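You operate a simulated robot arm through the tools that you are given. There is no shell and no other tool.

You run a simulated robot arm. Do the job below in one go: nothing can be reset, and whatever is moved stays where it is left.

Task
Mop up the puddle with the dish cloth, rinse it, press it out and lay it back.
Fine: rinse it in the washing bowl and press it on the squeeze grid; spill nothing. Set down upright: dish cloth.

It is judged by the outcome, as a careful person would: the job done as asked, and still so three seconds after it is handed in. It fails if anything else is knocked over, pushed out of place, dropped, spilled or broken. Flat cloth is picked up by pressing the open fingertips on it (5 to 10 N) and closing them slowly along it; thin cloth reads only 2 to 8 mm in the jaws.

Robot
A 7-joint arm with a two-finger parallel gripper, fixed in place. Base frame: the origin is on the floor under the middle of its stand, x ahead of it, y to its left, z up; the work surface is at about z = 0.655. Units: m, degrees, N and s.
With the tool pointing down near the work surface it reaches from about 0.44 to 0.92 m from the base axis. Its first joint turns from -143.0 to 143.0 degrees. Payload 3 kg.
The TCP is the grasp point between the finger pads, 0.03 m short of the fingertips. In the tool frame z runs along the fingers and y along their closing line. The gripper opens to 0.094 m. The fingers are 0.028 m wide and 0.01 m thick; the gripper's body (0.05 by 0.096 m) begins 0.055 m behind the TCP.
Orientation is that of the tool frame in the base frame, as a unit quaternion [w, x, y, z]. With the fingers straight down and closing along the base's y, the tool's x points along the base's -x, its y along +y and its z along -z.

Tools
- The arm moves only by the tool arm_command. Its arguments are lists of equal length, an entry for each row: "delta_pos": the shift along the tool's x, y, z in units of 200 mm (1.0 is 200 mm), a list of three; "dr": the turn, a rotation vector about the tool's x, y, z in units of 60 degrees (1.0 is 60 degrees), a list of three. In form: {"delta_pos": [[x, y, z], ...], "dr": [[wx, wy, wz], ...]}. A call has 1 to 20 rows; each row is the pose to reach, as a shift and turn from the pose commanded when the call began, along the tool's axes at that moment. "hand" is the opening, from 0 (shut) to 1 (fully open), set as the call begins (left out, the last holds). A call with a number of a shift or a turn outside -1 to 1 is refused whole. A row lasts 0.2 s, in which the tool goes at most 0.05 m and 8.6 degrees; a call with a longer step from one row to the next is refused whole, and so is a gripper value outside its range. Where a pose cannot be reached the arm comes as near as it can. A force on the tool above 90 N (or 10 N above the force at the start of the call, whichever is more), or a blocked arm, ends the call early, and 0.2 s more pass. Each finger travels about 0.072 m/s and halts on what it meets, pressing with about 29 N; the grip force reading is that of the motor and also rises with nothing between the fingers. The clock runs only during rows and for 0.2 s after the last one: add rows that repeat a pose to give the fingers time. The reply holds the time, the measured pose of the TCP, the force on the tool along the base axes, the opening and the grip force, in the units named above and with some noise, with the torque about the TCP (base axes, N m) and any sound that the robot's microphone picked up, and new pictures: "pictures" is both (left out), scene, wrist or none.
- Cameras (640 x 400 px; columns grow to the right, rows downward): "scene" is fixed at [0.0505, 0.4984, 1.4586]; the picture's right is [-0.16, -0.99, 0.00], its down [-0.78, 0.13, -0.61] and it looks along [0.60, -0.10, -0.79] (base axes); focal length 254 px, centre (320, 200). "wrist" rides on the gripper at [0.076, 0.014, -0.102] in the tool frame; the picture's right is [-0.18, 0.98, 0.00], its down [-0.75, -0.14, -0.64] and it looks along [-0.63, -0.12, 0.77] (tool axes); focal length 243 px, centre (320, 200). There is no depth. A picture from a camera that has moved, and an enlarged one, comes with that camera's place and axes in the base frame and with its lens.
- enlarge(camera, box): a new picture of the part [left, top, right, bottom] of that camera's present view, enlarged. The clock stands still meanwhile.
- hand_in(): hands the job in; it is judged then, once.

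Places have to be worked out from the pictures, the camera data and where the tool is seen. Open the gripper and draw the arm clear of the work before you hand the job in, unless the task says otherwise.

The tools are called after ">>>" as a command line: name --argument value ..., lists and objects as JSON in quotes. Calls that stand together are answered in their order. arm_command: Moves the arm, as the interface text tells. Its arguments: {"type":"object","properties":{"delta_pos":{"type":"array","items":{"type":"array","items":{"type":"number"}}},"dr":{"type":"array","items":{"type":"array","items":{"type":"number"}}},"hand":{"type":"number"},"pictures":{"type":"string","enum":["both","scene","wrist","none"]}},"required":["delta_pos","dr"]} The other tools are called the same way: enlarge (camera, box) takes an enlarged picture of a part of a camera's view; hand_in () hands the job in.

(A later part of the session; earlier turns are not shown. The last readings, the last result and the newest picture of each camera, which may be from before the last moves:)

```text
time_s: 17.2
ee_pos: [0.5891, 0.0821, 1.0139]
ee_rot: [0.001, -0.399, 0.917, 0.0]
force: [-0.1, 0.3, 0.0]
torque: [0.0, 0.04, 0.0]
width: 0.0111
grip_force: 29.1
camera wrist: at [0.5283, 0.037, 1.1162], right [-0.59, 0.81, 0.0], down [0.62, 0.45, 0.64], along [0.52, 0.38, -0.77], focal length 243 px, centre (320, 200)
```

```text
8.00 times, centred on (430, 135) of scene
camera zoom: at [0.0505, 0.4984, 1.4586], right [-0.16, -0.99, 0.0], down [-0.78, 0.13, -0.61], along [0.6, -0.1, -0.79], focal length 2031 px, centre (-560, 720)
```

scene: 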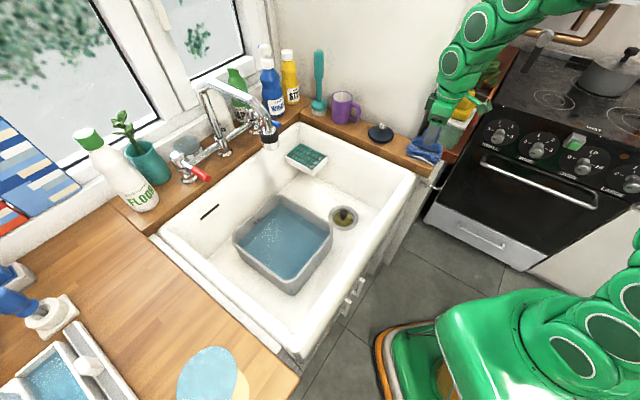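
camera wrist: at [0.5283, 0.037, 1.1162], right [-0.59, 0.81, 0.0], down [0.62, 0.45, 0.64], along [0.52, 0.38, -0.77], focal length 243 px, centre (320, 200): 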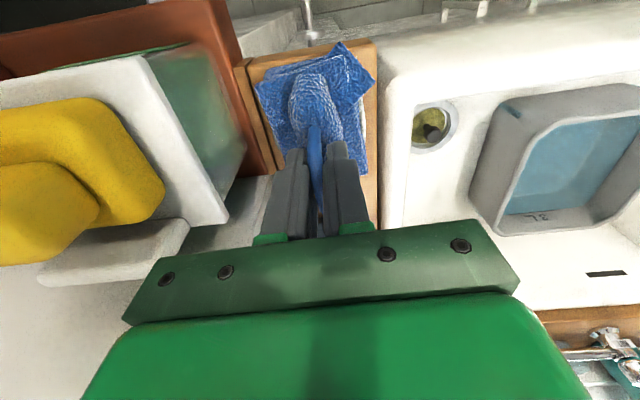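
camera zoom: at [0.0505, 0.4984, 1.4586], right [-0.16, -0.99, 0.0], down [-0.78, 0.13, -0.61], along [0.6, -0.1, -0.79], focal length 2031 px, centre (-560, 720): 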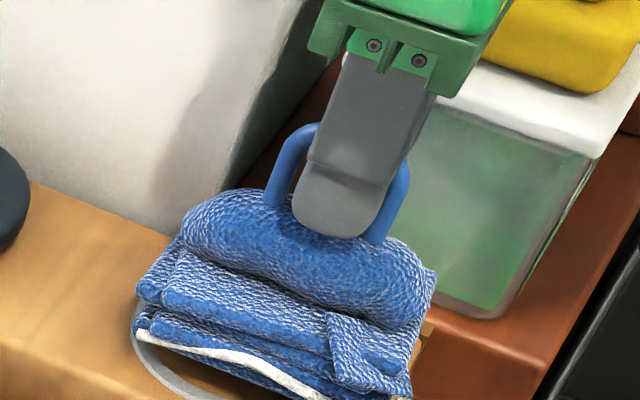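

The jaws hold steadily at 11 mm and the cloth has risen off its grey disc. I continue lifting gently to z≈1.12.

>>> arm_command --delta_pos '[[0, 0, -0.03], [0, 0, -0.08], [0, 0, -0.14], [0, 0, -0.21], [0, 0, -0.29], [0, 0, -0.37], [0, 0, -0.44], [0, 0, -0.5], [0, 0, -0.53], [0, 0, -0.54]]' --dr '[[0, 0, 0], [0, 0, 0], [0, 0, 0], [0, 0, 0], [0, 0, 0], [0, 0, 0], [0, 0, 0], [0, 0, 0], [0, 0, 0], [0, 0, 0]]' --pictures "both"

>>> enlarge --camera "scene" --box '[370, 70, 490, 175]'

>>> enlarge --camera "wrist" --box '[220, 40, 420, 200]'

```text
time_s: 19.4
ee_pos: [0.5903, 0.0833, 1.1209]
ee_rot: [0.0, -0.399, 0.917, -0.001]
force: [-0.3, -0.4, -0.7]
torque: [-0.03, 0.04, -0.05]
width: 0.011
grip_force: 29.1
camera wrist: at [0.5281, 0.037, 1.2242], right [-0.59, 0.81, 0.0], down [0.62, 0.45, 0.64], along [0.52, 0.38, -0.77], focal length 243 px, centre (320, 200)
```

scene: 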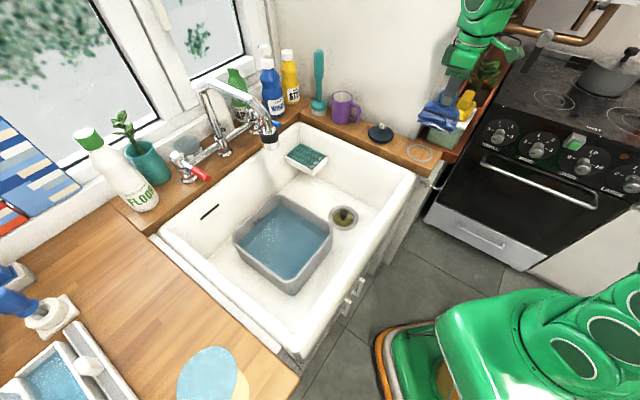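
wrist: 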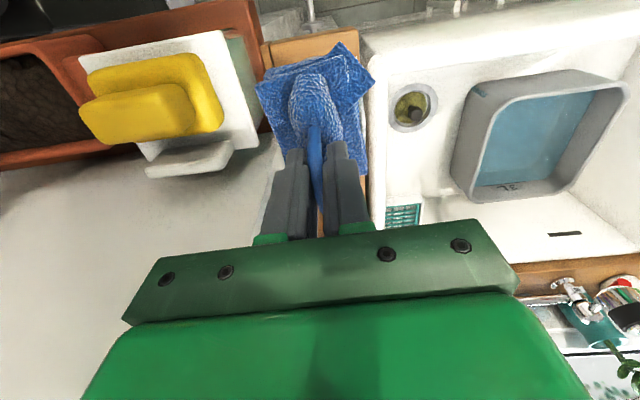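

```text
3.81 times, centred on (430, 122) of scene
camera zoom: at [0.0505, 0.4984, 1.4586], right [-0.16, -0.99, 0.0], down [-0.78, 0.13, -0.61], along [0.6, -0.1, -0.79], focal length 967 px, centre (-99, 495)
```

zoom: 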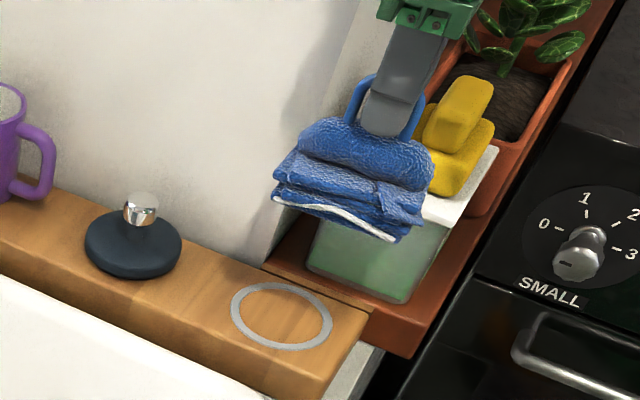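

```text
2.50 times, centred on (320, 120) of wrist
camera zoom: at [0.5281, 0.037, 1.2242], right [-0.59, 0.81, 0.0], down [0.62, 0.45, 0.64], along [0.52, 0.38, -0.77], focal length 606 px, centre (320, 400)
```

zoom: 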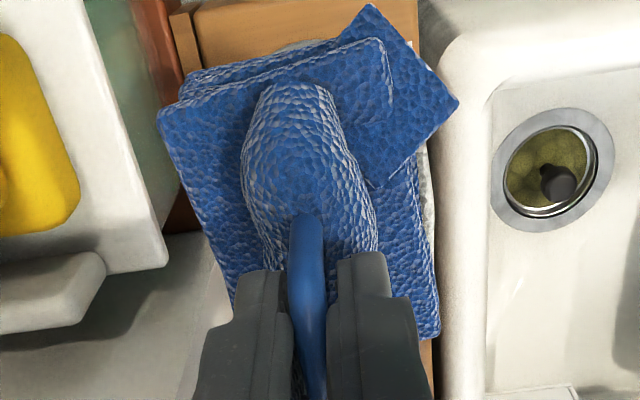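

The cloth hangs level, and a grey ring on the ledge at about (0.60, 0.09) marks its home. Now I carry it in a gentle arc over the sink toward the worktop puddle.

>>> arm_command --delta_pos '[[-0.017, 0.05, 0], [-0.05, 0.15, 0], [-0.1, 0.3, 0], [-0.15, 0.45, 0], [-0.2, 0.6, 0], [-0.25, 0.75, 0], [-0.3, 0.88, 0], [-0.325, 0.97, 0], [-0.335, 0.996, 0]]' --dr '[[0, 0, 0], [0, 0, 0], [0, 0, 0], [0, 0, 0], [0, 0, 0], [0, 0, 0], [0, 0, 0], [0, 0, 0], [0, 0, 0]]' --pictures "none"

>>> arm_command --delta_pos '[[-0.007, 0.05, 0], [-0.02, 0.15, 0], [-0.04, 0.3, 0], [-0.06, 0.45, 0], [-0.08, 0.6, 0], [-0.1, 0.75, 0], [-0.12, 0.88, 0], [-0.13, 0.97, 0], [-0.134, 0.996, 0]]' --dr '[[0, 0, 0], [0, 0, 0], [0, 0, 0], [0, 0, 0], [0, 0, 0], [0, 0, 0], [0, 0, 0], [0, 0, 0], [0, 0, 0]]' --pictures "both"

```text
time_s: 21.4
ee_pos: [0.4899, 0.2687, 1.1209]
ee_rot: [0.001, -0.399, 0.917, -0.001]
force: [1.0, 0.7, -0.2]
torque: [0.0, -0.03, 0.04]
width: 0.0115
grip_force: 28.9
```

```text
time_s: 23.4
ee_pos: [0.3623, 0.4233, 1.1214]
ee_rot: [0.001, -0.398, 0.917, 0.0]
force: [0.3, 0.6, -0.5]
torque: [0.03, 0.02, -0.01]
width: 0.0113
grip_force: 29.4
camera wrist: at [0.301, 0.3779, 1.2243], right [-0.59, 0.81, 0.0], down [0.62, 0.45, 0.64], along [0.52, 0.38, -0.77], focal length 243 px, centre (320, 200)
```

scene: 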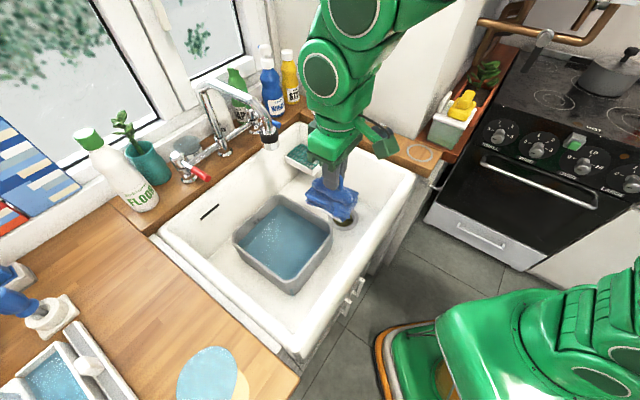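
wrist: 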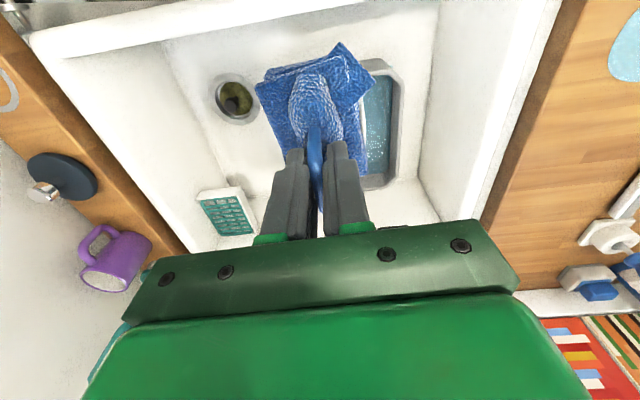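

Grip still at 11 mm. I continue the arc toward the worktop and look at the puddle.

>>> arm_command --delta_pos '[[0.006, 0.05, 0], [0.017, 0.14, 0], [0.034, 0.27, 0], [0.051, 0.41, 0], [0.07, 0.54, 0], [0.085, 0.67, 0], [0.1, 0.79, 0], [0.11, 0.87, 0], [0.114, 0.899, 0]]' --dr '[[0, 0, 0], [0, 0, 0], [0, 0, 0], [0, 0, 0], [0, 0, 0], [0, 0, 0], [0, 0, 0], [0, 0, 0], [0, 0, 0]]' --pictures "both"

>>> enlarge --camera "wrist" --box '[360, 0, 640, 175]'

```text
time_s: 25.4
ee_pos: [0.2156, 0.5301, 1.1232]
ee_rot: [0.001, -0.398, 0.917, 0.0]
force: [-0.5, -0.2, -0.5]
torque: [0.02, -0.03, 0.0]
width: 0.011
grip_force: 29.3
camera wrist: at [0.1534, 0.4844, 1.2245], right [-0.59, 0.81, 0.0], down [0.62, 0.46, 0.64], along [0.52, 0.38, -0.77], focal length 243 px, centre (320, 200)
```

scene: 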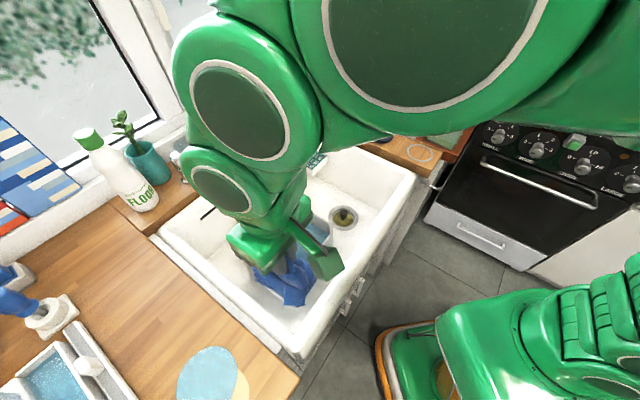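
wrist: 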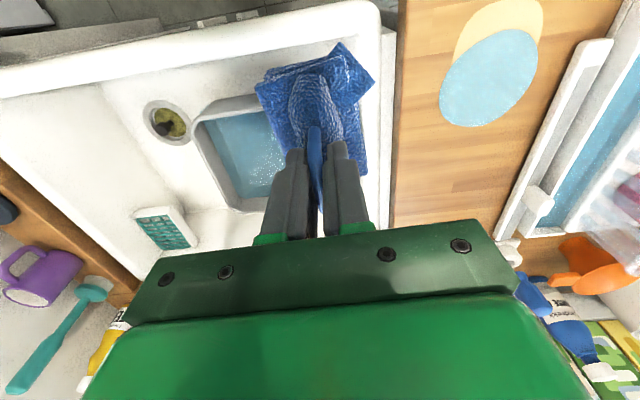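

```text
2.29 times, centred on (500, 88) of wrist
camera zoom: at [0.1534, 0.4844, 1.2245], right [-0.59, 0.81, 0.0], down [0.62, 0.46, 0.64], along [0.52, 0.38, -0.77], focal length 555 px, centre (-91, 457)
```

zoom: 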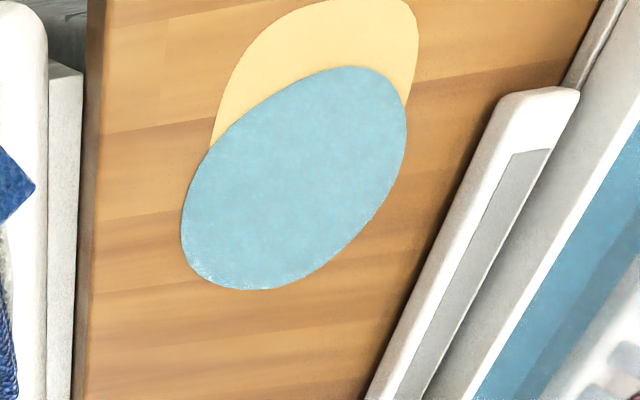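

The puddle is a disc of about 0.10 m centred near (0.099, 0.689) on the worktop at z≈0.915; the tray's edge is about 8 cm away from its centre. I move above the puddle centre and lower to about 4 cm above the surface.

>>> arm_command --delta_pos '[[-0.009, 0.05, 0], [-0.027, 0.14, 0], [-0.055, 0.29, 0], [-0.082, 0.43, 0], [-0.11, 0.58, 0], [-0.137, 0.73, 0.03], [-0.16, 0.86, 0.08], [-0.175, 0.93, 0.15], [-0.183, 0.968, 0.25], [-0.183, 0.968, 0.33], [-0.183, 0.968, 0.38], [-0.183, 0.968, 0.38]]' --dr '[[0, 0, 0], [0, 0, 0], [0, 0, 0], [0, 0, 0], [0, 0, 0], [0, 0, 0], [0, 0, 0], [0, 0, 0], [0, 0, 0], [0, 0, 0], [0, 0, 0], [0, 0, 0]]' --pictures "both"

>>> enlarge --camera "scene" --box '[120, 300, 280, 400]'

>>> enlarge --camera "wrist" --box '[200, 20, 440, 200]'

```text
time_s: 28.0
ee_pos: [0.098, 0.6888, 1.0445]
ee_rot: [0.0, -0.399, 0.917, 0.0]
force: [-0.3, -0.1, 0.3]
torque: [-0.02, -0.01, 0.02]
width: 0.0112
grip_force: 29.1
camera wrist: at [0.0365, 0.6428, 1.1481], right [-0.59, 0.81, 0.0], down [0.62, 0.46, 0.64], along [0.52, 0.38, -0.77], focal length 243 px, centre (320, 200)
```

scene: 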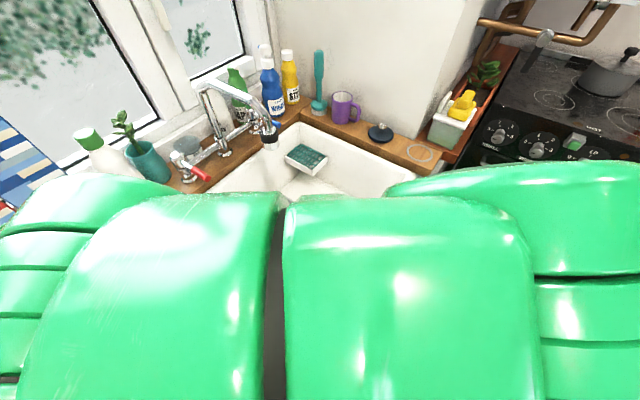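
wrist: 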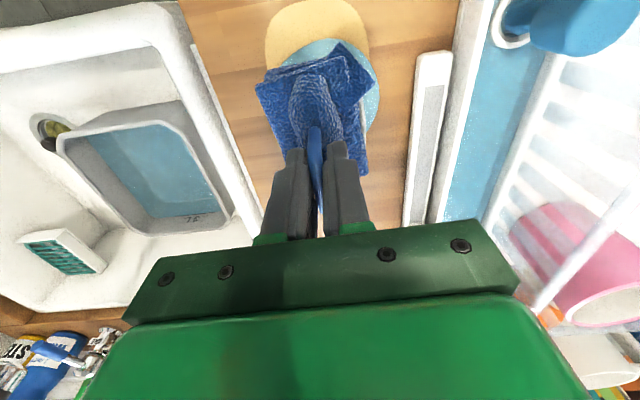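

```text
4.00 times, centred on (200, 350) of scene
camera zoom: at [0.0505, 0.4984, 1.4586], right [-0.16, -0.99, 0.0], down [-0.78, 0.13, -0.61], along [0.6, -0.1, -0.79], focal length 1016 px, centre (800, -400)
```

zoom: 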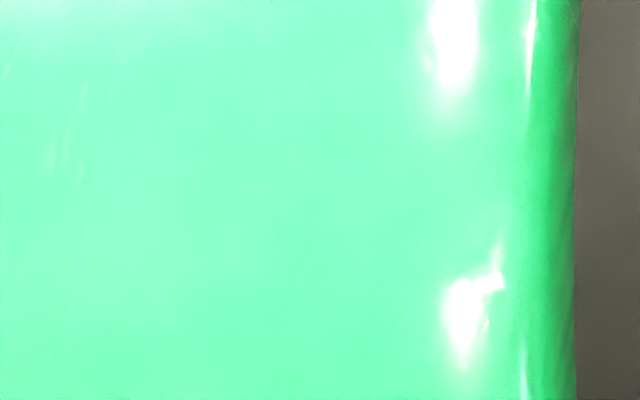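

```text
2.22 times, centred on (320, 110) of wrist
camera zoom: at [0.0365, 0.6428, 1.1481], right [-0.59, 0.81, 0.0], down [0.62, 0.46, 0.64], along [0.52, 0.38, -0.77], focal length 539 px, centre (320, 400)
```

zoom: 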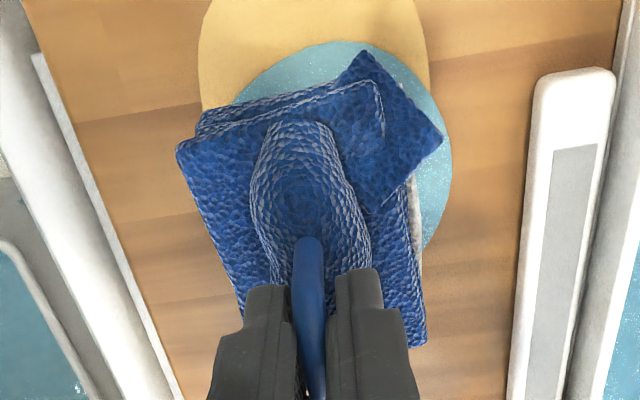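

The cloth is just over the puddle. I lower gently to near the expected contact height (TCP z≈1.008) and read the force.

>>> arm_command --delta_pos '[[0, 0, 0.05], [0, 0, 0.1], [0, 0, 0.14], [0, 0, 0.17], [0, 0, 0.185], [0, 0, 0.185]]' --dr '[[0, 0, 0], [0, 0, 0], [0, 0, 0], [0, 0, 0], [0, 0, 0], [0, 0, 0]]' --pictures "wrist"

```text
time_s: 29.4
ee_pos: [0.0988, 0.6875, 1.0095]
ee_rot: [0.0, -0.399, 0.917, 0.0]
force: [-1.0, -1.5, -0.8]
torque: [0.03, -0.02, 0.02]
width: 0.0111
grip_force: 28.6
camera wrist: at [0.037, 0.6427, 1.111], right [-0.59, 0.81, 0.0], down [0.62, 0.45, 0.64], along [0.52, 0.38, -0.77], focal length 243 px, centre (320, 200)
```

wrist: 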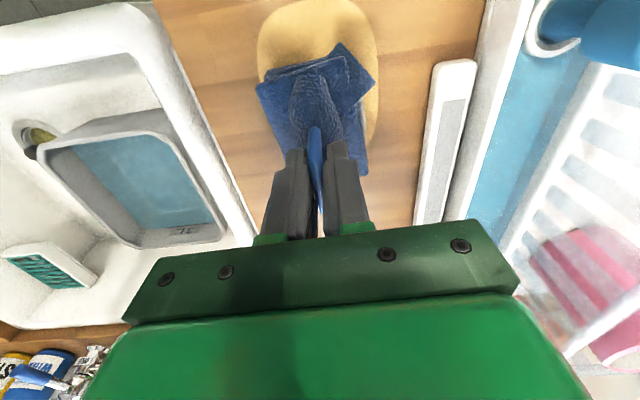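

The blue seems to be disappearing around the cloth; I'll enlarge to see.

>>> enlarge --camera "wrist" --box '[200, 0, 440, 180]'

```text
2.22 times, centred on (320, 90) of wrist
camera zoom: at [0.037, 0.6427, 1.111], right [-0.59, 0.81, 0.0], down [0.62, 0.45, 0.64], along [0.52, 0.38, -0.77], focal length 539 px, centre (320, 444)
```

zoom: 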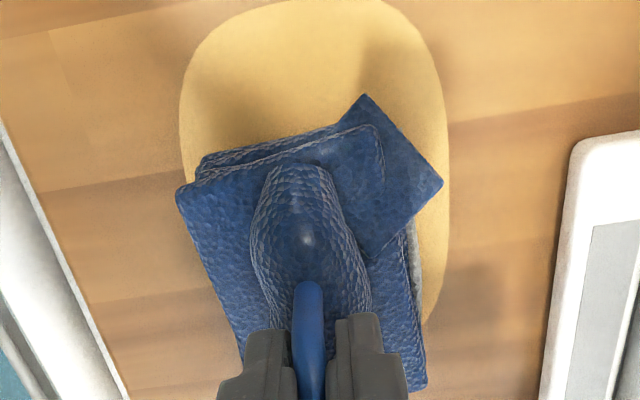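

The puddle's blue has vanished and the cloth looks wet, so it's soaking up. I lower a few more millimetres to press lightly and read the force.

>>> arm_command --delta_pos '[[0, 0, 0.01], [0, 0, 0.02], [0, 0, 0.03], [0, 0, 0.03]]' --dr '[[0, 0, 0], [0, 0, 0], [0, 0, 0], [0, 0, 0]]' --pictures "none"

```text
time_s: 30.4
ee_pos: [0.1, 0.6873, 1.0034]
ee_rot: [0.0, -0.399, 0.917, -0.001]
force: [1.8, -2.8, 7.7]
torque: [0.02, 0.0, 0.03]
width: 0.0111
grip_force: 28.9
```

Contact gives about 8 N. I wipe a small circle of 15 mm radius at this height so the cloth covers the whole puddle area.

>>> arm_command --delta_pos '[[0.04, 0, 0], [0.08, 0, 0], [0.06, 0.06, 0], [0, 0.085, 0], [-0.06, 0.06, 0], [-0.085, 0, 0], [-0.06, -0.06, 0], [0, -0.085, 0], [0.06, -0.06, 0], [0.08, 0, 0], [0.04, 0, 0], [0, 0, 0]]' --dr '[[0, 0, 0], [0, 0, 0], [0, 0, 0], [0, 0, 0], [0, 0, 0], [0, 0, 0], [0, 0, 0], [0, 0, 0], [0, 0, 0], [0, 0, 0], [0, 0, 0], [0, 0, 0]]' --pictures "wrist"

>>> enlarge --camera "wrist" --box '[200, 0, 440, 180]'

```text
time_s: 33.0
ee_pos: [0.0998, 0.6873, 1.0015]
ee_rot: [-0.001, -0.398, 0.917, 0.0]
force: [-4.3, -2.6, 7.3]
torque: [-0.13, 0.14, -0.02]
width: 0.0111
grip_force: 28.7
camera wrist: at [0.0375, 0.6427, 1.1053], right [-0.59, 0.81, 0.0], down [0.62, 0.45, 0.64], along [0.52, 0.38, -0.77], focal length 243 px, centre (320, 200)
```

wrist: 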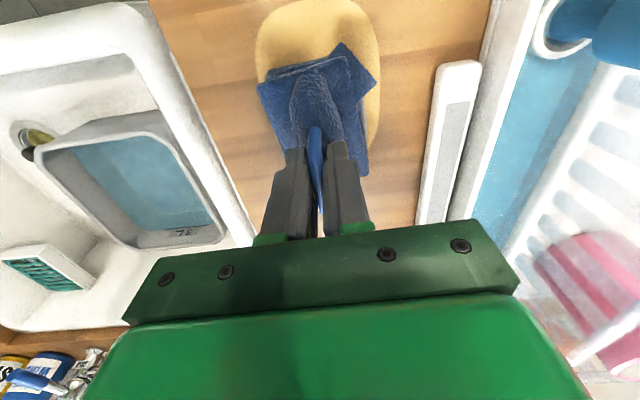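

```text
2.22 times, centred on (320, 90) of wrist
camera zoom: at [0.0375, 0.6427, 1.1053], right [-0.59, 0.81, 0.0], down [0.62, 0.45, 0.64], along [0.52, 0.38, -0.77], focal length 539 px, centre (320, 444)
```

zoom: 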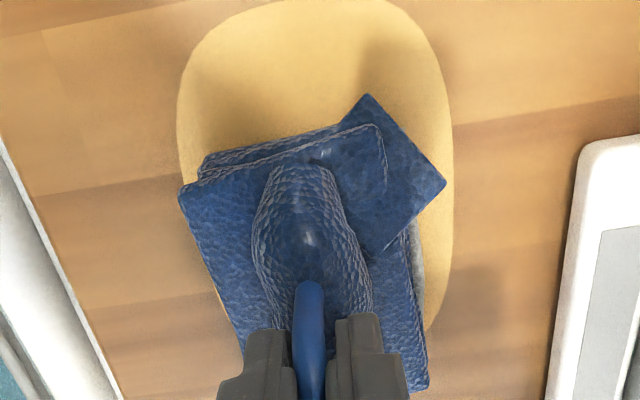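

The wipe went well with the grip unchanged. I lift slowly and look for any remaining water.

>>> arm_command --delta_pos '[[0, 0, -0.02], [0, 0, -0.06], [0, 0, -0.12], [0, 0, -0.2], [0, 0, -0.29], [0, 0, -0.38], [0, 0, -0.46], [0, 0, -0.52], [0, 0, -0.55], [0, 0, -0.55]]' --dr '[[0, 0, 0], [0, 0, 0], [0, 0, 0], [0, 0, 0], [0, 0, 0], [0, 0, 0], [0, 0, 0], [0, 0, 0], [0, 0, 0], [0, 0, 0]]' --pictures "wrist"

>>> enlarge --camera "wrist" --box '[200, 0, 440, 200]'

```text
time_s: 35.2
ee_pos: [0.0995, 0.6878, 1.1116]
ee_rot: [0.0, -0.398, 0.917, 0.0]
force: [0.1, 0.5, 0.3]
torque: [-0.02, -0.02, 0.01]
width: 0.0112
grip_force: 29.2
camera wrist: at [0.0373, 0.6426, 1.2151], right [-0.59, 0.81, 0.0], down [0.62, 0.45, 0.64], along [0.52, 0.38, -0.77], focal length 243 px, centre (320, 200)
```

wrist: 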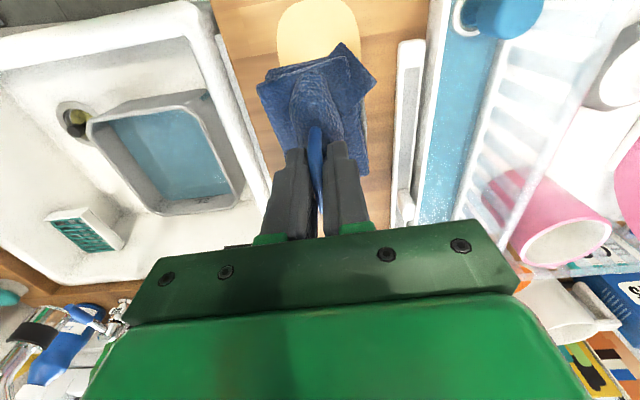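

```text
2.00 times, centred on (320, 100) of wrist
camera zoom: at [0.0373, 0.6426, 1.2151], right [-0.59, 0.81, 0.0], down [0.62, 0.45, 0.64], along [0.52, 0.38, -0.77], focal length 485 px, centre (320, 400)
```

zoom: 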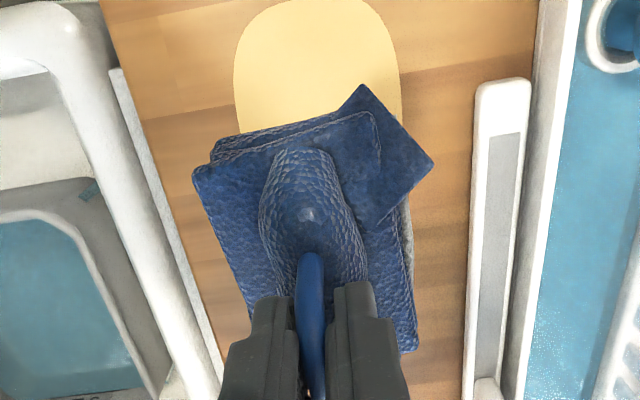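

No blue remains around the cloth. From here the wrist camera also sees the bowl and grid, so I'll enlarge that part to fix their places before moving.

>>> enlarge --camera "wrist" --box '[20, 60, 280, 260]'

```text
2.00 times, centred on (150, 160) of wrist
camera zoom: at [0.0373, 0.6426, 1.2151], right [-0.59, 0.81, 0.0], down [0.62, 0.45, 0.64], along [0.52, 0.38, -0.77], focal length 485 px, centre (660, 280)
```

zoom: 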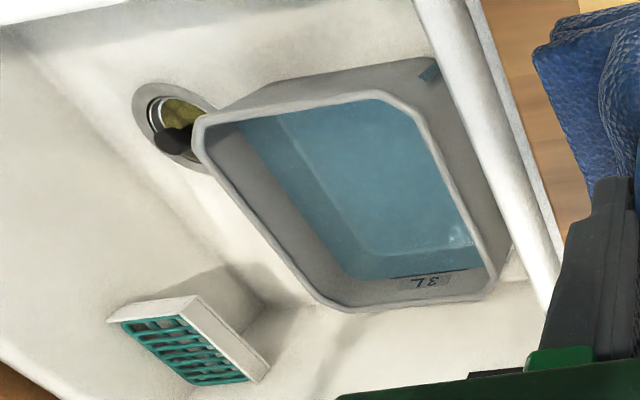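

Bowl: rim z≈0.755, water level ≈0.72, inside centre near (0.47, 0.55); the tap's spout tip hangs at about (0.537, 0.537, 1.053), so I must keep to the robot side of it. I carry the cloth toward the sink, and check the mopped spot from afar.

>>> arm_command --delta_pos '[[-0.015, -0.045, 0], [-0.045, -0.13, 0], [-0.09, -0.26, 0], [-0.135, -0.4, 0], [-0.18, -0.53, 0], [-0.22, -0.66, 0], [-0.26, -0.78, 0], [-0.29, -0.86, 0], [-0.302, -0.888, 0]]' --dr '[[0, 0, 0], [0, 0, 0], [0, 0, 0], [0, 0, 0], [0, 0, 0], [0, 0, 0], [0, 0, 0], [0, 0, 0], [0, 0, 0]]' --pictures "both"

>>> enlarge --camera "wrist" --box '[360, 0, 640, 175]'

>>> enlarge --camera "scene" --box '[160, 300, 320, 400]'

```text
time_s: 37.2
ee_pos: [0.2711, 0.611, 1.1126]
ee_rot: [0.0, -0.398, 0.917, 0.0]
force: [-0.4, -0.1, -0.2]
torque: [0.02, 0.0, 0.01]
width: 0.0112
grip_force: 28.9
camera wrist: at [0.2089, 0.5654, 1.215], right [-0.59, 0.81, 0.0], down [0.62, 0.45, 0.64], along [0.52, 0.38, -0.77], focal length 243 px, centre (320, 200)
```

scene: 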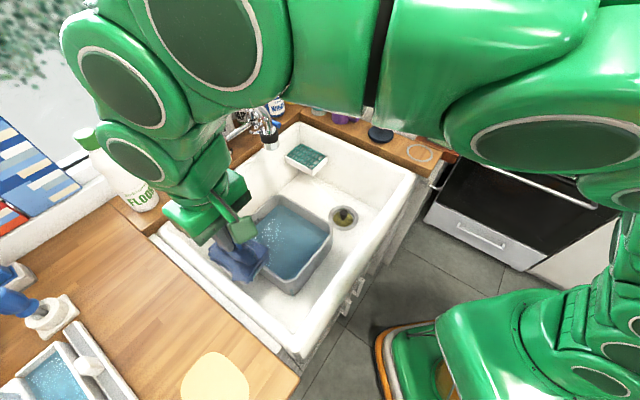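
wrist: 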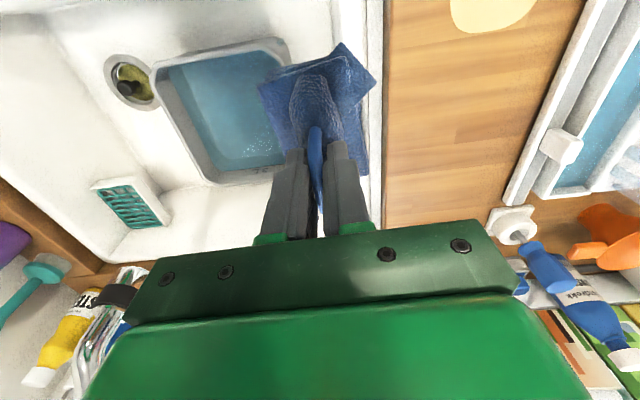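

```text
2.29 times, centred on (500, 88) of wrist
camera zoom: at [0.2089, 0.5654, 1.215], right [-0.59, 0.81, 0.0], down [0.62, 0.45, 0.64], along [0.52, 0.38, -0.77], focal length 555 px, centre (-91, 457)
```

zoom: 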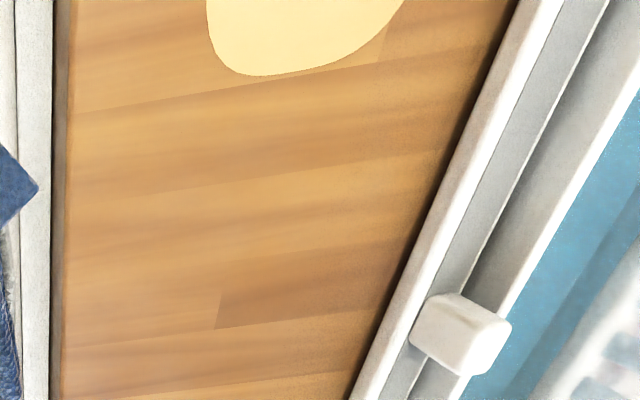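

```text
4.00 times, centred on (240, 350) of scene
camera zoom: at [0.0505, 0.4984, 1.4586], right [-0.16, -0.99, 0.0], down [-0.78, 0.13, -0.61], along [0.6, -0.1, -0.79], focal length 1016 px, centre (640, -400)
```

zoom: 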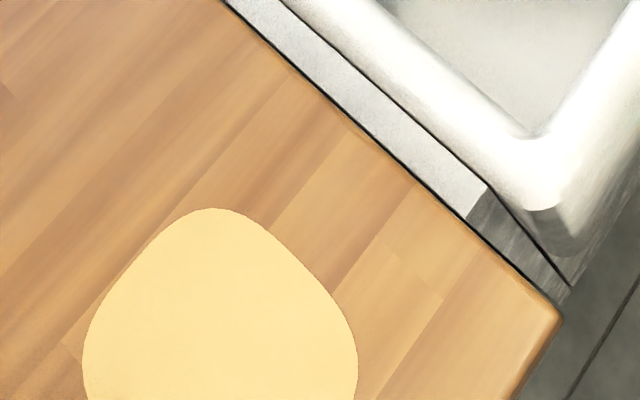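

The puddle is gone and only a flat pale patch remains on the wood. I carry the cloth to just in front of the spout, above the front part of the bowl.

>>> arm_command --delta_pos '[[-0.005, -0.04, 0], [-0.015, -0.12, 0], [-0.03, -0.24, 0], [-0.046, -0.37, 0], [-0.062, -0.5, 0], [-0.077, -0.62, 0], [-0.09, -0.73, 0], [-0.1, -0.8, 0], [-0.103, -0.83, 0]]' --dr '[[0, 0, 0], [0, 0, 0], [0, 0, 0], [0, 0, 0], [0, 0, 0], [0, 0, 0], [0, 0, 0], [0, 0, 0], [0, 0, 0]]' --pictures "both"

>>> enlarge --camera "scene" --box '[180, 60, 420, 260]'

```text
time_s: 39.2
ee_pos: [0.4063, 0.5123, 1.1136]
ee_rot: [-0.001, -0.399, 0.917, 0.0]
force: [0.1, -0.2, 0.1]
torque: [0.01, 0.02, -0.01]
width: 0.011
grip_force: 29.7
camera wrist: at [0.3443, 0.4671, 1.2153], right [-0.59, 0.81, 0.0], down [0.62, 0.45, 0.64], along [0.52, 0.38, -0.77], focal length 243 px, centre (320, 200)
```

scene: 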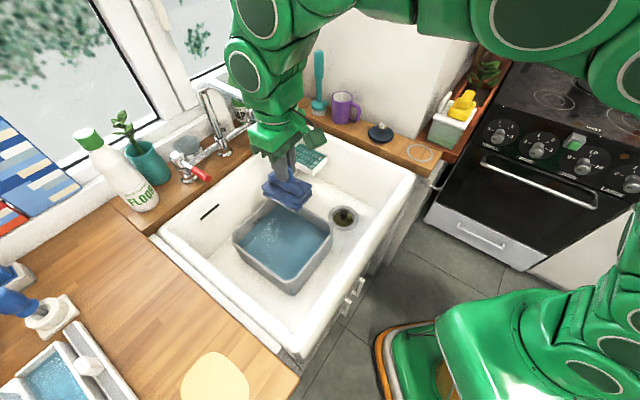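
wrist: 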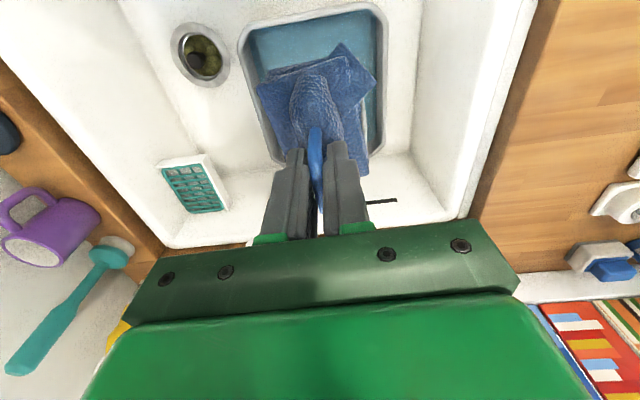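

```text
2.00 times, centred on (300, 160) of scene
camera zoom: at [0.0505, 0.4984, 1.4586], right [-0.16, -0.99, 0.0], down [-0.78, 0.13, -0.61], along [0.6, -0.1, -0.79], focal length 508 px, centre (360, 280)
```

zoom: 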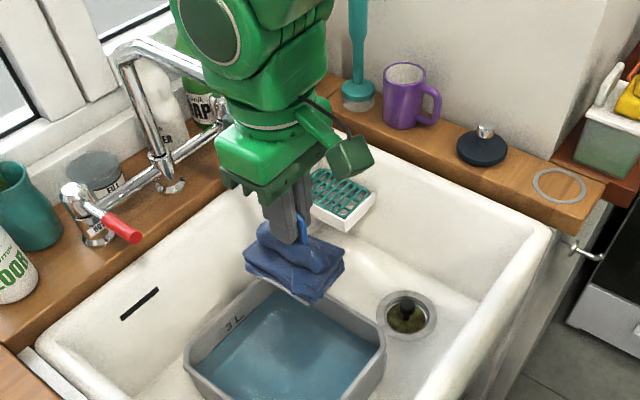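

Arm and spout are clear of each other; the bowl spans p≈0.60–0.84 and q≈−0.04–0.17 along the sink axes. I descend into the sink over the bowl's front-centre, stopping with the cloth about 9 cm above the rim.

>>> arm_command --delta_pos '[[-0.02, -0.005, 0.03], [-0.05, -0.01, 0.1], [-0.08, -0.015, 0.2], [-0.11, -0.02, 0.31], [-0.13, -0.025, 0.43], [-0.145, -0.03, 0.55], [-0.151, -0.03, 0.66], [-0.151, -0.03, 0.76], [-0.151, -0.03, 0.84], [-0.151, -0.03, 0.88], [-0.151, -0.03, 0.88]]' --dr '[[0, 0, 0], [0, 0, 0], [0, 0, 0], [0, 0, 0], [0, 0, 0], [0, 0, 0], [0, 0, 0], [0, 0, 0], [0, 0, 0], [0, 0, 0], [0, 0, 0]]' --pictures "both"

>>> enlarge --camera "scene" --box '[200, 100, 380, 300]'

>>> enlarge --camera "wrist" --box '[180, 0, 460, 200]'

```text
time_s: 41.6
ee_pos: [0.4311, 0.531, 0.9372]
ee_rot: [0.0, -0.398, 0.917, 0.001]
force: [-0.1, 1.2, -0.5]
torque: [0.01, -0.02, 0.0]
width: 0.0111
grip_force: 29.0
camera wrist: at [0.3688, 0.4854, 1.039], right [-0.59, 0.81, 0.0], down [0.62, 0.45, 0.64], along [0.52, 0.38, -0.77], focal length 243 px, centre (320, 200)
```

scene: 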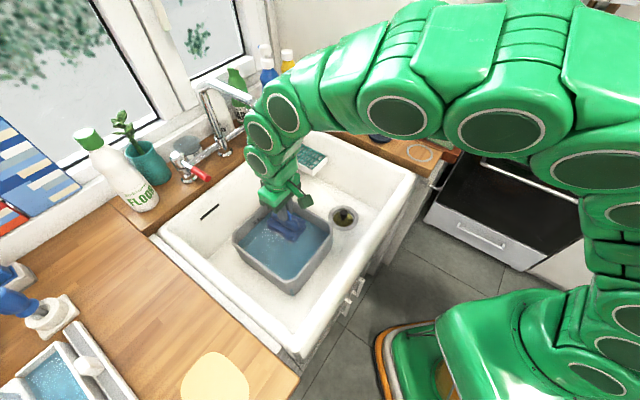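
wrist: 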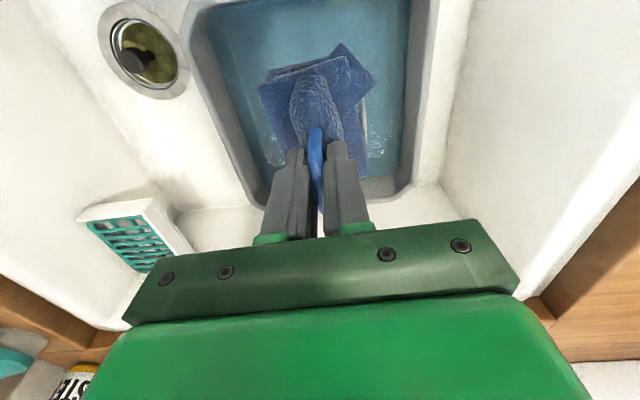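

```text
2.00 times, centred on (290, 200) of scene
camera zoom: at [0.0505, 0.4984, 1.4586], right [-0.16, -0.99, 0.0], down [-0.78, 0.13, -0.61], along [0.6, -0.1, -0.79], focal length 508 px, centre (380, 200)
```

zoom: 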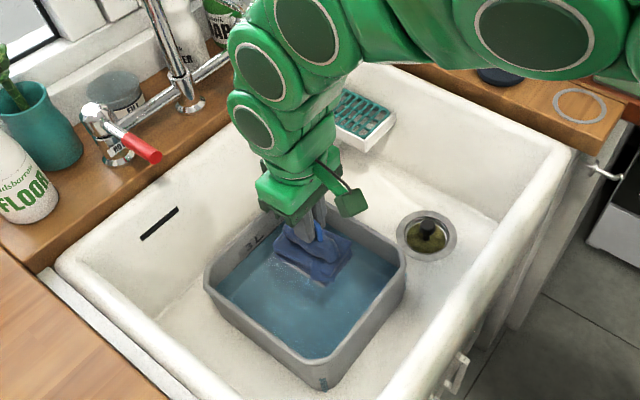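

```text
2.00 times, centred on (320, 100) of wrist
camera zoom: at [0.3688, 0.4854, 1.039], right [-0.59, 0.81, 0.0], down [0.62, 0.45, 0.64], along [0.52, 0.38, -0.77], focal length 485 px, centre (320, 400)
```

zoom: 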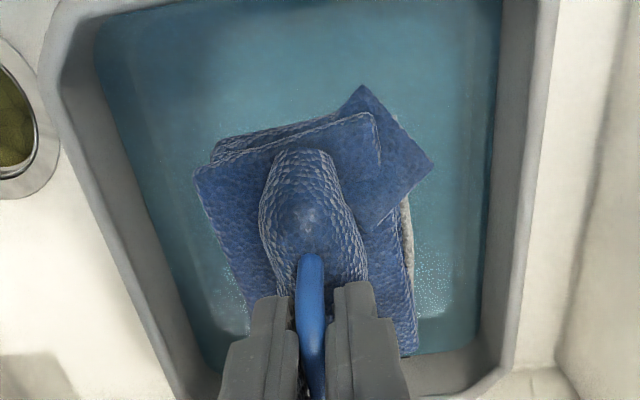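

All clear in the sink. I lower the cloth into the bowl, slowing before it meets the water (expected at TCP z≈0.81).

>>> arm_command --delta_pos '[[0, 0, 0.05], [0, 0, 0.13], [0, 0, 0.22], [0, 0, 0.31], [0, 0, 0.4], [0, 0, 0.48], [0, 0, 0.54], [0, 0, 0.58], [0, 0, 0.61], [0, 0, 0.64], [0, 0, 0.67], [0, 0, 0.7], [0, 0, 0.7]]' --dr '[[0, 0, 0], [0, 0, 0], [0, 0, 0], [0, 0, 0], [0, 0, 0], [0, 0, 0], [0, 0, 0], [0, 0, 0], [0, 0, 0], [0, 0, 0], [0, 0, 0], [0, 0, 0], [0, 0, 0]]' --pictures "both"

>>> enlarge --camera "scene" --box '[220, 160, 360, 300]'

>>> enlarge --camera "wrist" --box '[180, 0, 460, 200]'

```text
time_s: 44.4
ee_pos: [0.43, 0.5306, 0.7965]
ee_rot: [0.001, -0.398, 0.917, 0.0]
force: [0.3, -0.4, -0.1]
torque: [0.0, -0.02, 0.01]
width: 0.011
grip_force: 29.3
camera wrist: at [0.3691, 0.4853, 0.8997], right [-0.59, 0.81, 0.0], down [0.62, 0.45, 0.64], along [0.52, 0.38, -0.77], focal length 243 px, centre (320, 200)
```

scene: 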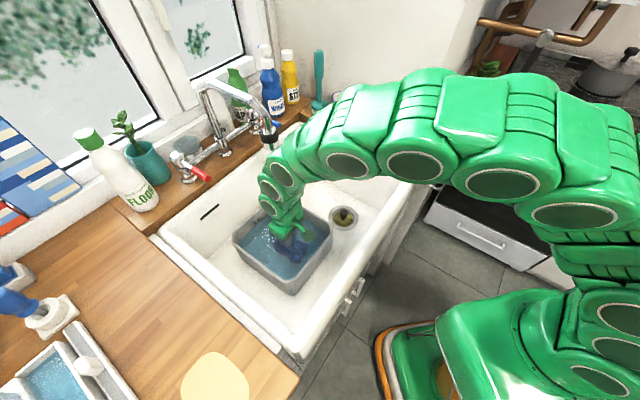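
wrist: 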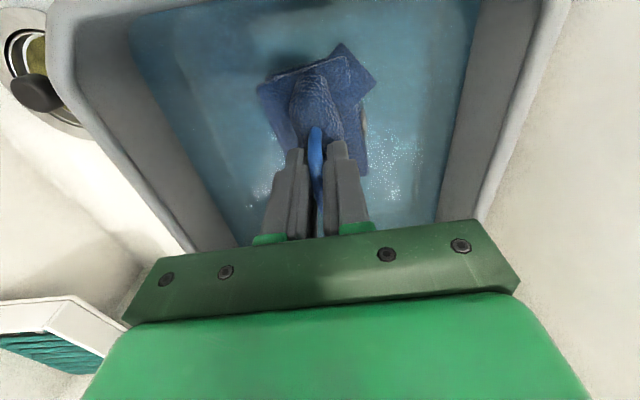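

```text
2.86 times, centred on (290, 230) of scene
camera zoom: at [0.0505, 0.4984, 1.4586], right [-0.16, -0.99, 0.0], down [-0.78, 0.13, -0.61], along [0.6, -0.1, -0.79], focal length 725 px, centre (406, 114)
```

zoom: 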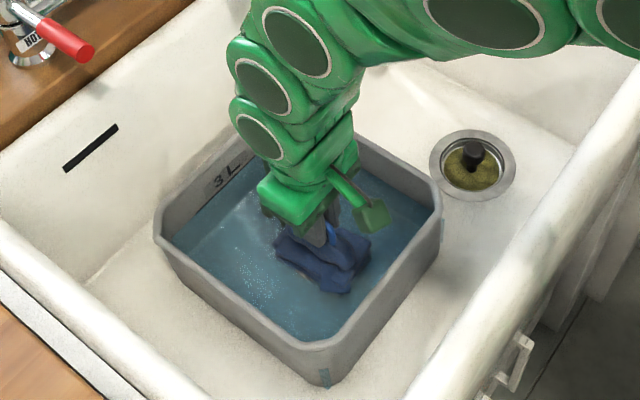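

```text
2.00 times, centred on (320, 100) of wrist
camera zoom: at [0.3691, 0.4853, 0.8997], right [-0.59, 0.81, 0.0], down [0.62, 0.45, 0.64], along [0.52, 0.38, -0.77], focal length 485 px, centre (320, 400)
```

zoom: 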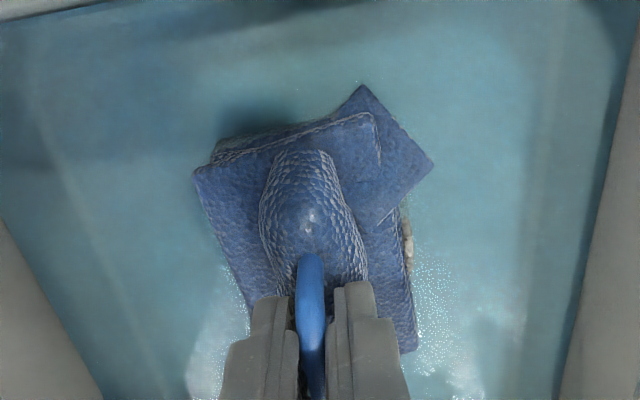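

The cloth is about to enter or just entering the water, no force yet. I lower another 3 cm slowly to immerse it.

>>> arm_command --delta_pos '[[0, 0, 0.025], [0, 0, 0.05], [0, 0, 0.075], [0, 0, 0.1], [0, 0, 0.125], [0, 0, 0.15], [0, 0, 0.16], [0, 0, 0.16]]' --dr '[[0, 0, 0], [0, 0, 0], [0, 0, 0], [0, 0, 0], [0, 0, 0], [0, 0, 0], [0, 0, 0], [0, 0, 0]]' --pictures "both"

>>> enlarge --camera "wrist" --box '[180, 0, 460, 200]'

>>> enlarge --camera "scene" --box '[220, 160, 360, 300]'

```text
time_s: 46.2
ee_pos: [0.4301, 0.5307, 0.7639]
ee_rot: [0.0, -0.399, 0.917, -0.001]
force: [-0.1, 0.4, -1.3]
torque: [0.0, -0.01, -0.02]
width: 0.0112
grip_force: 29.4
camera wrist: at [0.3686, 0.4852, 0.8674], right [-0.59, 0.81, 0.0], down [0.62, 0.45, 0.64], along [0.52, 0.38, -0.77], focal length 243 px, centre (320, 200)
```

scene: 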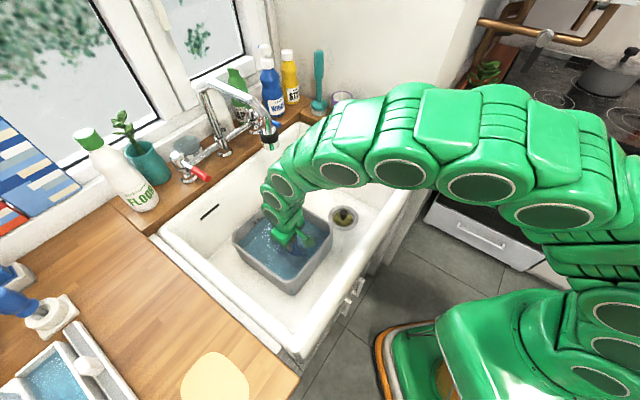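
wrist: 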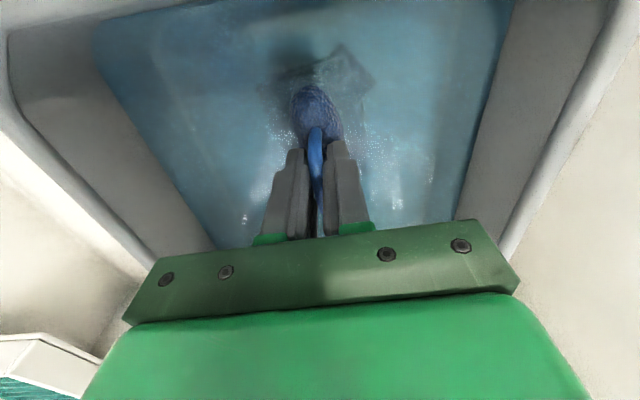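

```text
2.00 times, centred on (320, 100) of wrist
camera zoom: at [0.3686, 0.4852, 0.8674], right [-0.59, 0.81, 0.0], down [0.62, 0.45, 0.64], along [0.52, 0.38, -0.77], focal length 485 px, centre (320, 400)
```

zoom: 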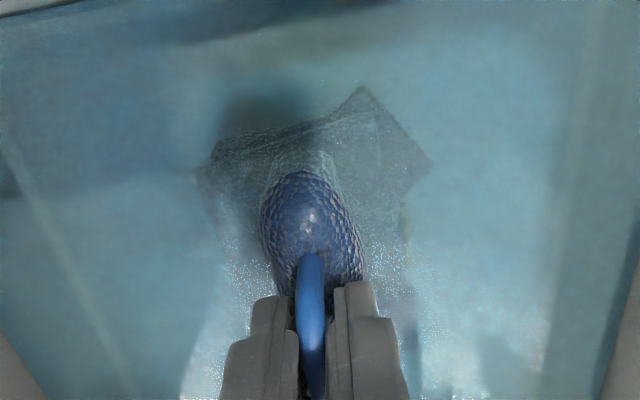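

```text
2.86 times, centred on (290, 230) of scene
camera zoom: at [0.0505, 0.4984, 1.4586], right [-0.16, -0.99, 0.0], down [-0.78, 0.13, -0.61], along [0.6, -0.1, -0.79], focal length 725 px, centre (406, 114)
```

zoom: 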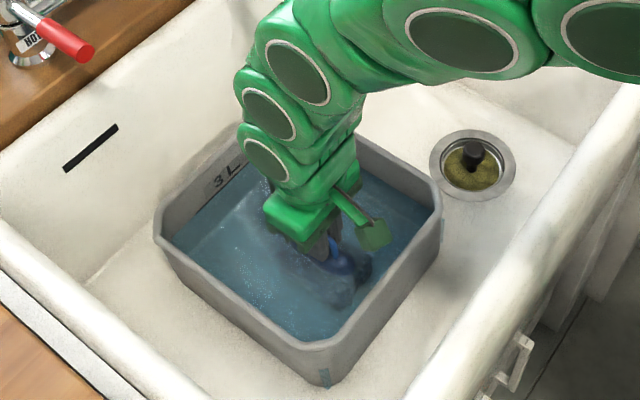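

The cloth is submerged apart from the roll top. Before swishing I check the clearance between the arm and the spout tip.

>>> enlarge --camera "scene" --box '[190, 70, 350, 230]'

```text
2.50 times, centred on (270, 150) of scene
camera zoom: at [0.0505, 0.4984, 1.4586], right [-0.16, -0.99, 0.0], down [-0.78, 0.13, -0.61], along [0.6, -0.1, -0.79], focal length 635 px, centre (445, 325)
```

zoom: 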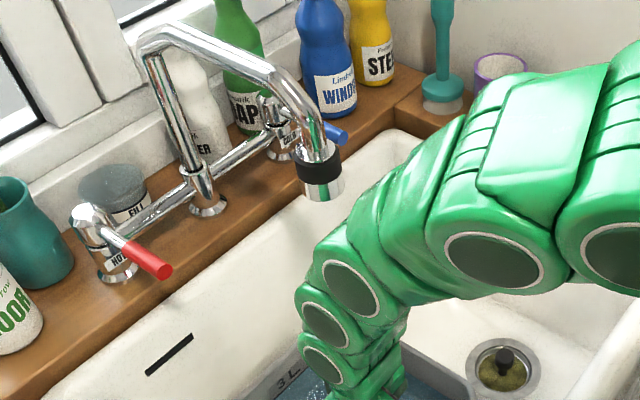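

No contact with the spout. I swish gently toward the open side of the bowl (3 cm) and a little up and down, staying away from the spout.

>>> arm_command --delta_pos '[[0, 0.04, 0], [0, 0.09, 0], [0, 0.14, 0], [0, 0.1, 0], [0, 0.05, 0], [0, 0, 0], [0, 0, -0.03], [0, 0, -0.06], [0, 0, -0.03], [0, 0, 0], [0, 0.04, 0], [0, 0.09, 0], [0, 0.14, 0], [0, 0.1, 0], [0, 0.05, 0], [0, 0, 0], [0, 0, -0.03], [0, 0, -0.06], [0, 0, -0.03], [0, 0, 0]]' --dr '[[0, 0, 0], [0, 0, 0], [0, 0, 0], [0, 0, 0], [0, 0, 0], [0, 0, 0], [0, 0, 0], [0, 0, 0], [0, 0, 0], [0, 0, 0], [0, 0, 0], [0, 0, 0], [0, 0, 0], [0, 0, 0], [0, 0, 0], [0, 0, 0], [0, 0, 0], [0, 0, 0], [0, 0, 0], [0, 0, 0]]' --pictures "both"

>>> enlarge --camera "wrist" --box '[180, 0, 460, 200]'

```text
time_s: 50.4
ee_pos: [0.4307, 0.5301, 0.7651]
ee_rot: [0.0, -0.399, 0.917, 0.0]
force: [0.3, 0.2, -1.1]
torque: [-0.03, 0.0, -0.01]
width: 0.0113
grip_force: 29.6
camera wrist: at [0.3686, 0.4852, 0.867], right [-0.59, 0.81, 0.0], down [0.62, 0.45, 0.64], along [0.52, 0.38, -0.77], focal length 243 px, centre (320, 200)
```

scene: 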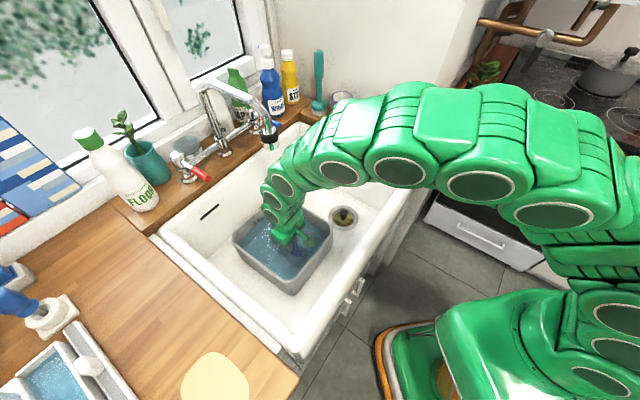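
wrist: 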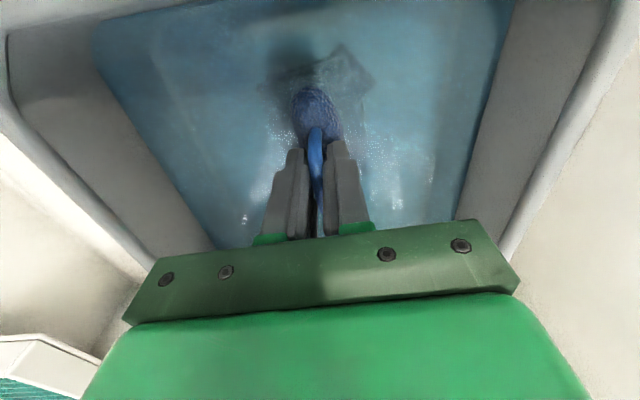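

```text
2.00 times, centred on (320, 100) of wrist
camera zoom: at [0.3686, 0.4852, 0.867], right [-0.59, 0.81, 0.0], down [0.62, 0.45, 0.64], along [0.52, 0.38, -0.77], focal length 485 px, centre (320, 400)
```

zoom: 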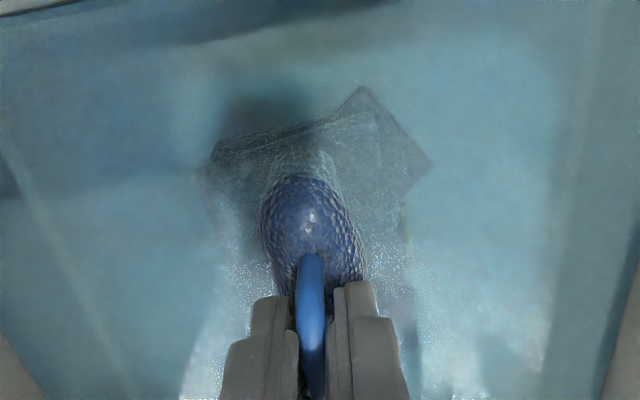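

Swish done with no spill. I'll dip 8 mm deeper for a moment so nearly the whole cloth is wetted, watching for bowl-floor contact.

>>> arm_command --delta_pos '[[0, 0, 0.02], [0, 0, 0.04], [0, 0, 0.04], [0, 0, 0.04], [0, 0, 0.04]]' --dr '[[0, 0, 0], [0, 0, 0], [0, 0, 0], [0, 0, 0], [0, 0, 0]]' --pictures "wrist"

```text
time_s: 51.6
ee_pos: [0.4312, 0.5309, 0.7564]
ee_rot: [0.0, -0.399, 0.917, 0.0]
force: [0.6, -0.7, -0.4]
torque: [0.01, -0.01, -0.02]
width: 0.0112
grip_force: 29.1
camera wrist: at [0.3689, 0.4851, 0.8592], right [-0.59, 0.81, 0.0], down [0.62, 0.45, 0.64], along [0.52, 0.38, -0.77], focal length 243 px, centre (320, 200)
```

wrist: 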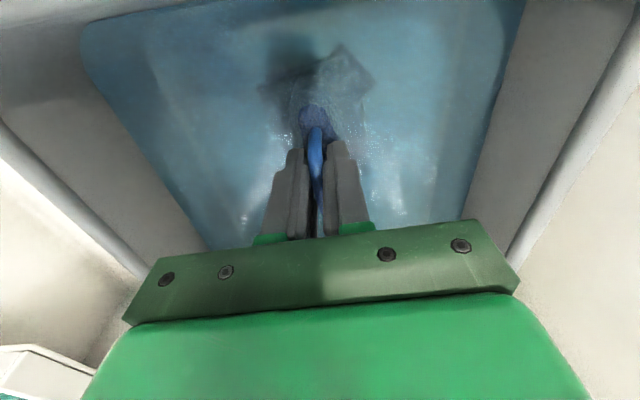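

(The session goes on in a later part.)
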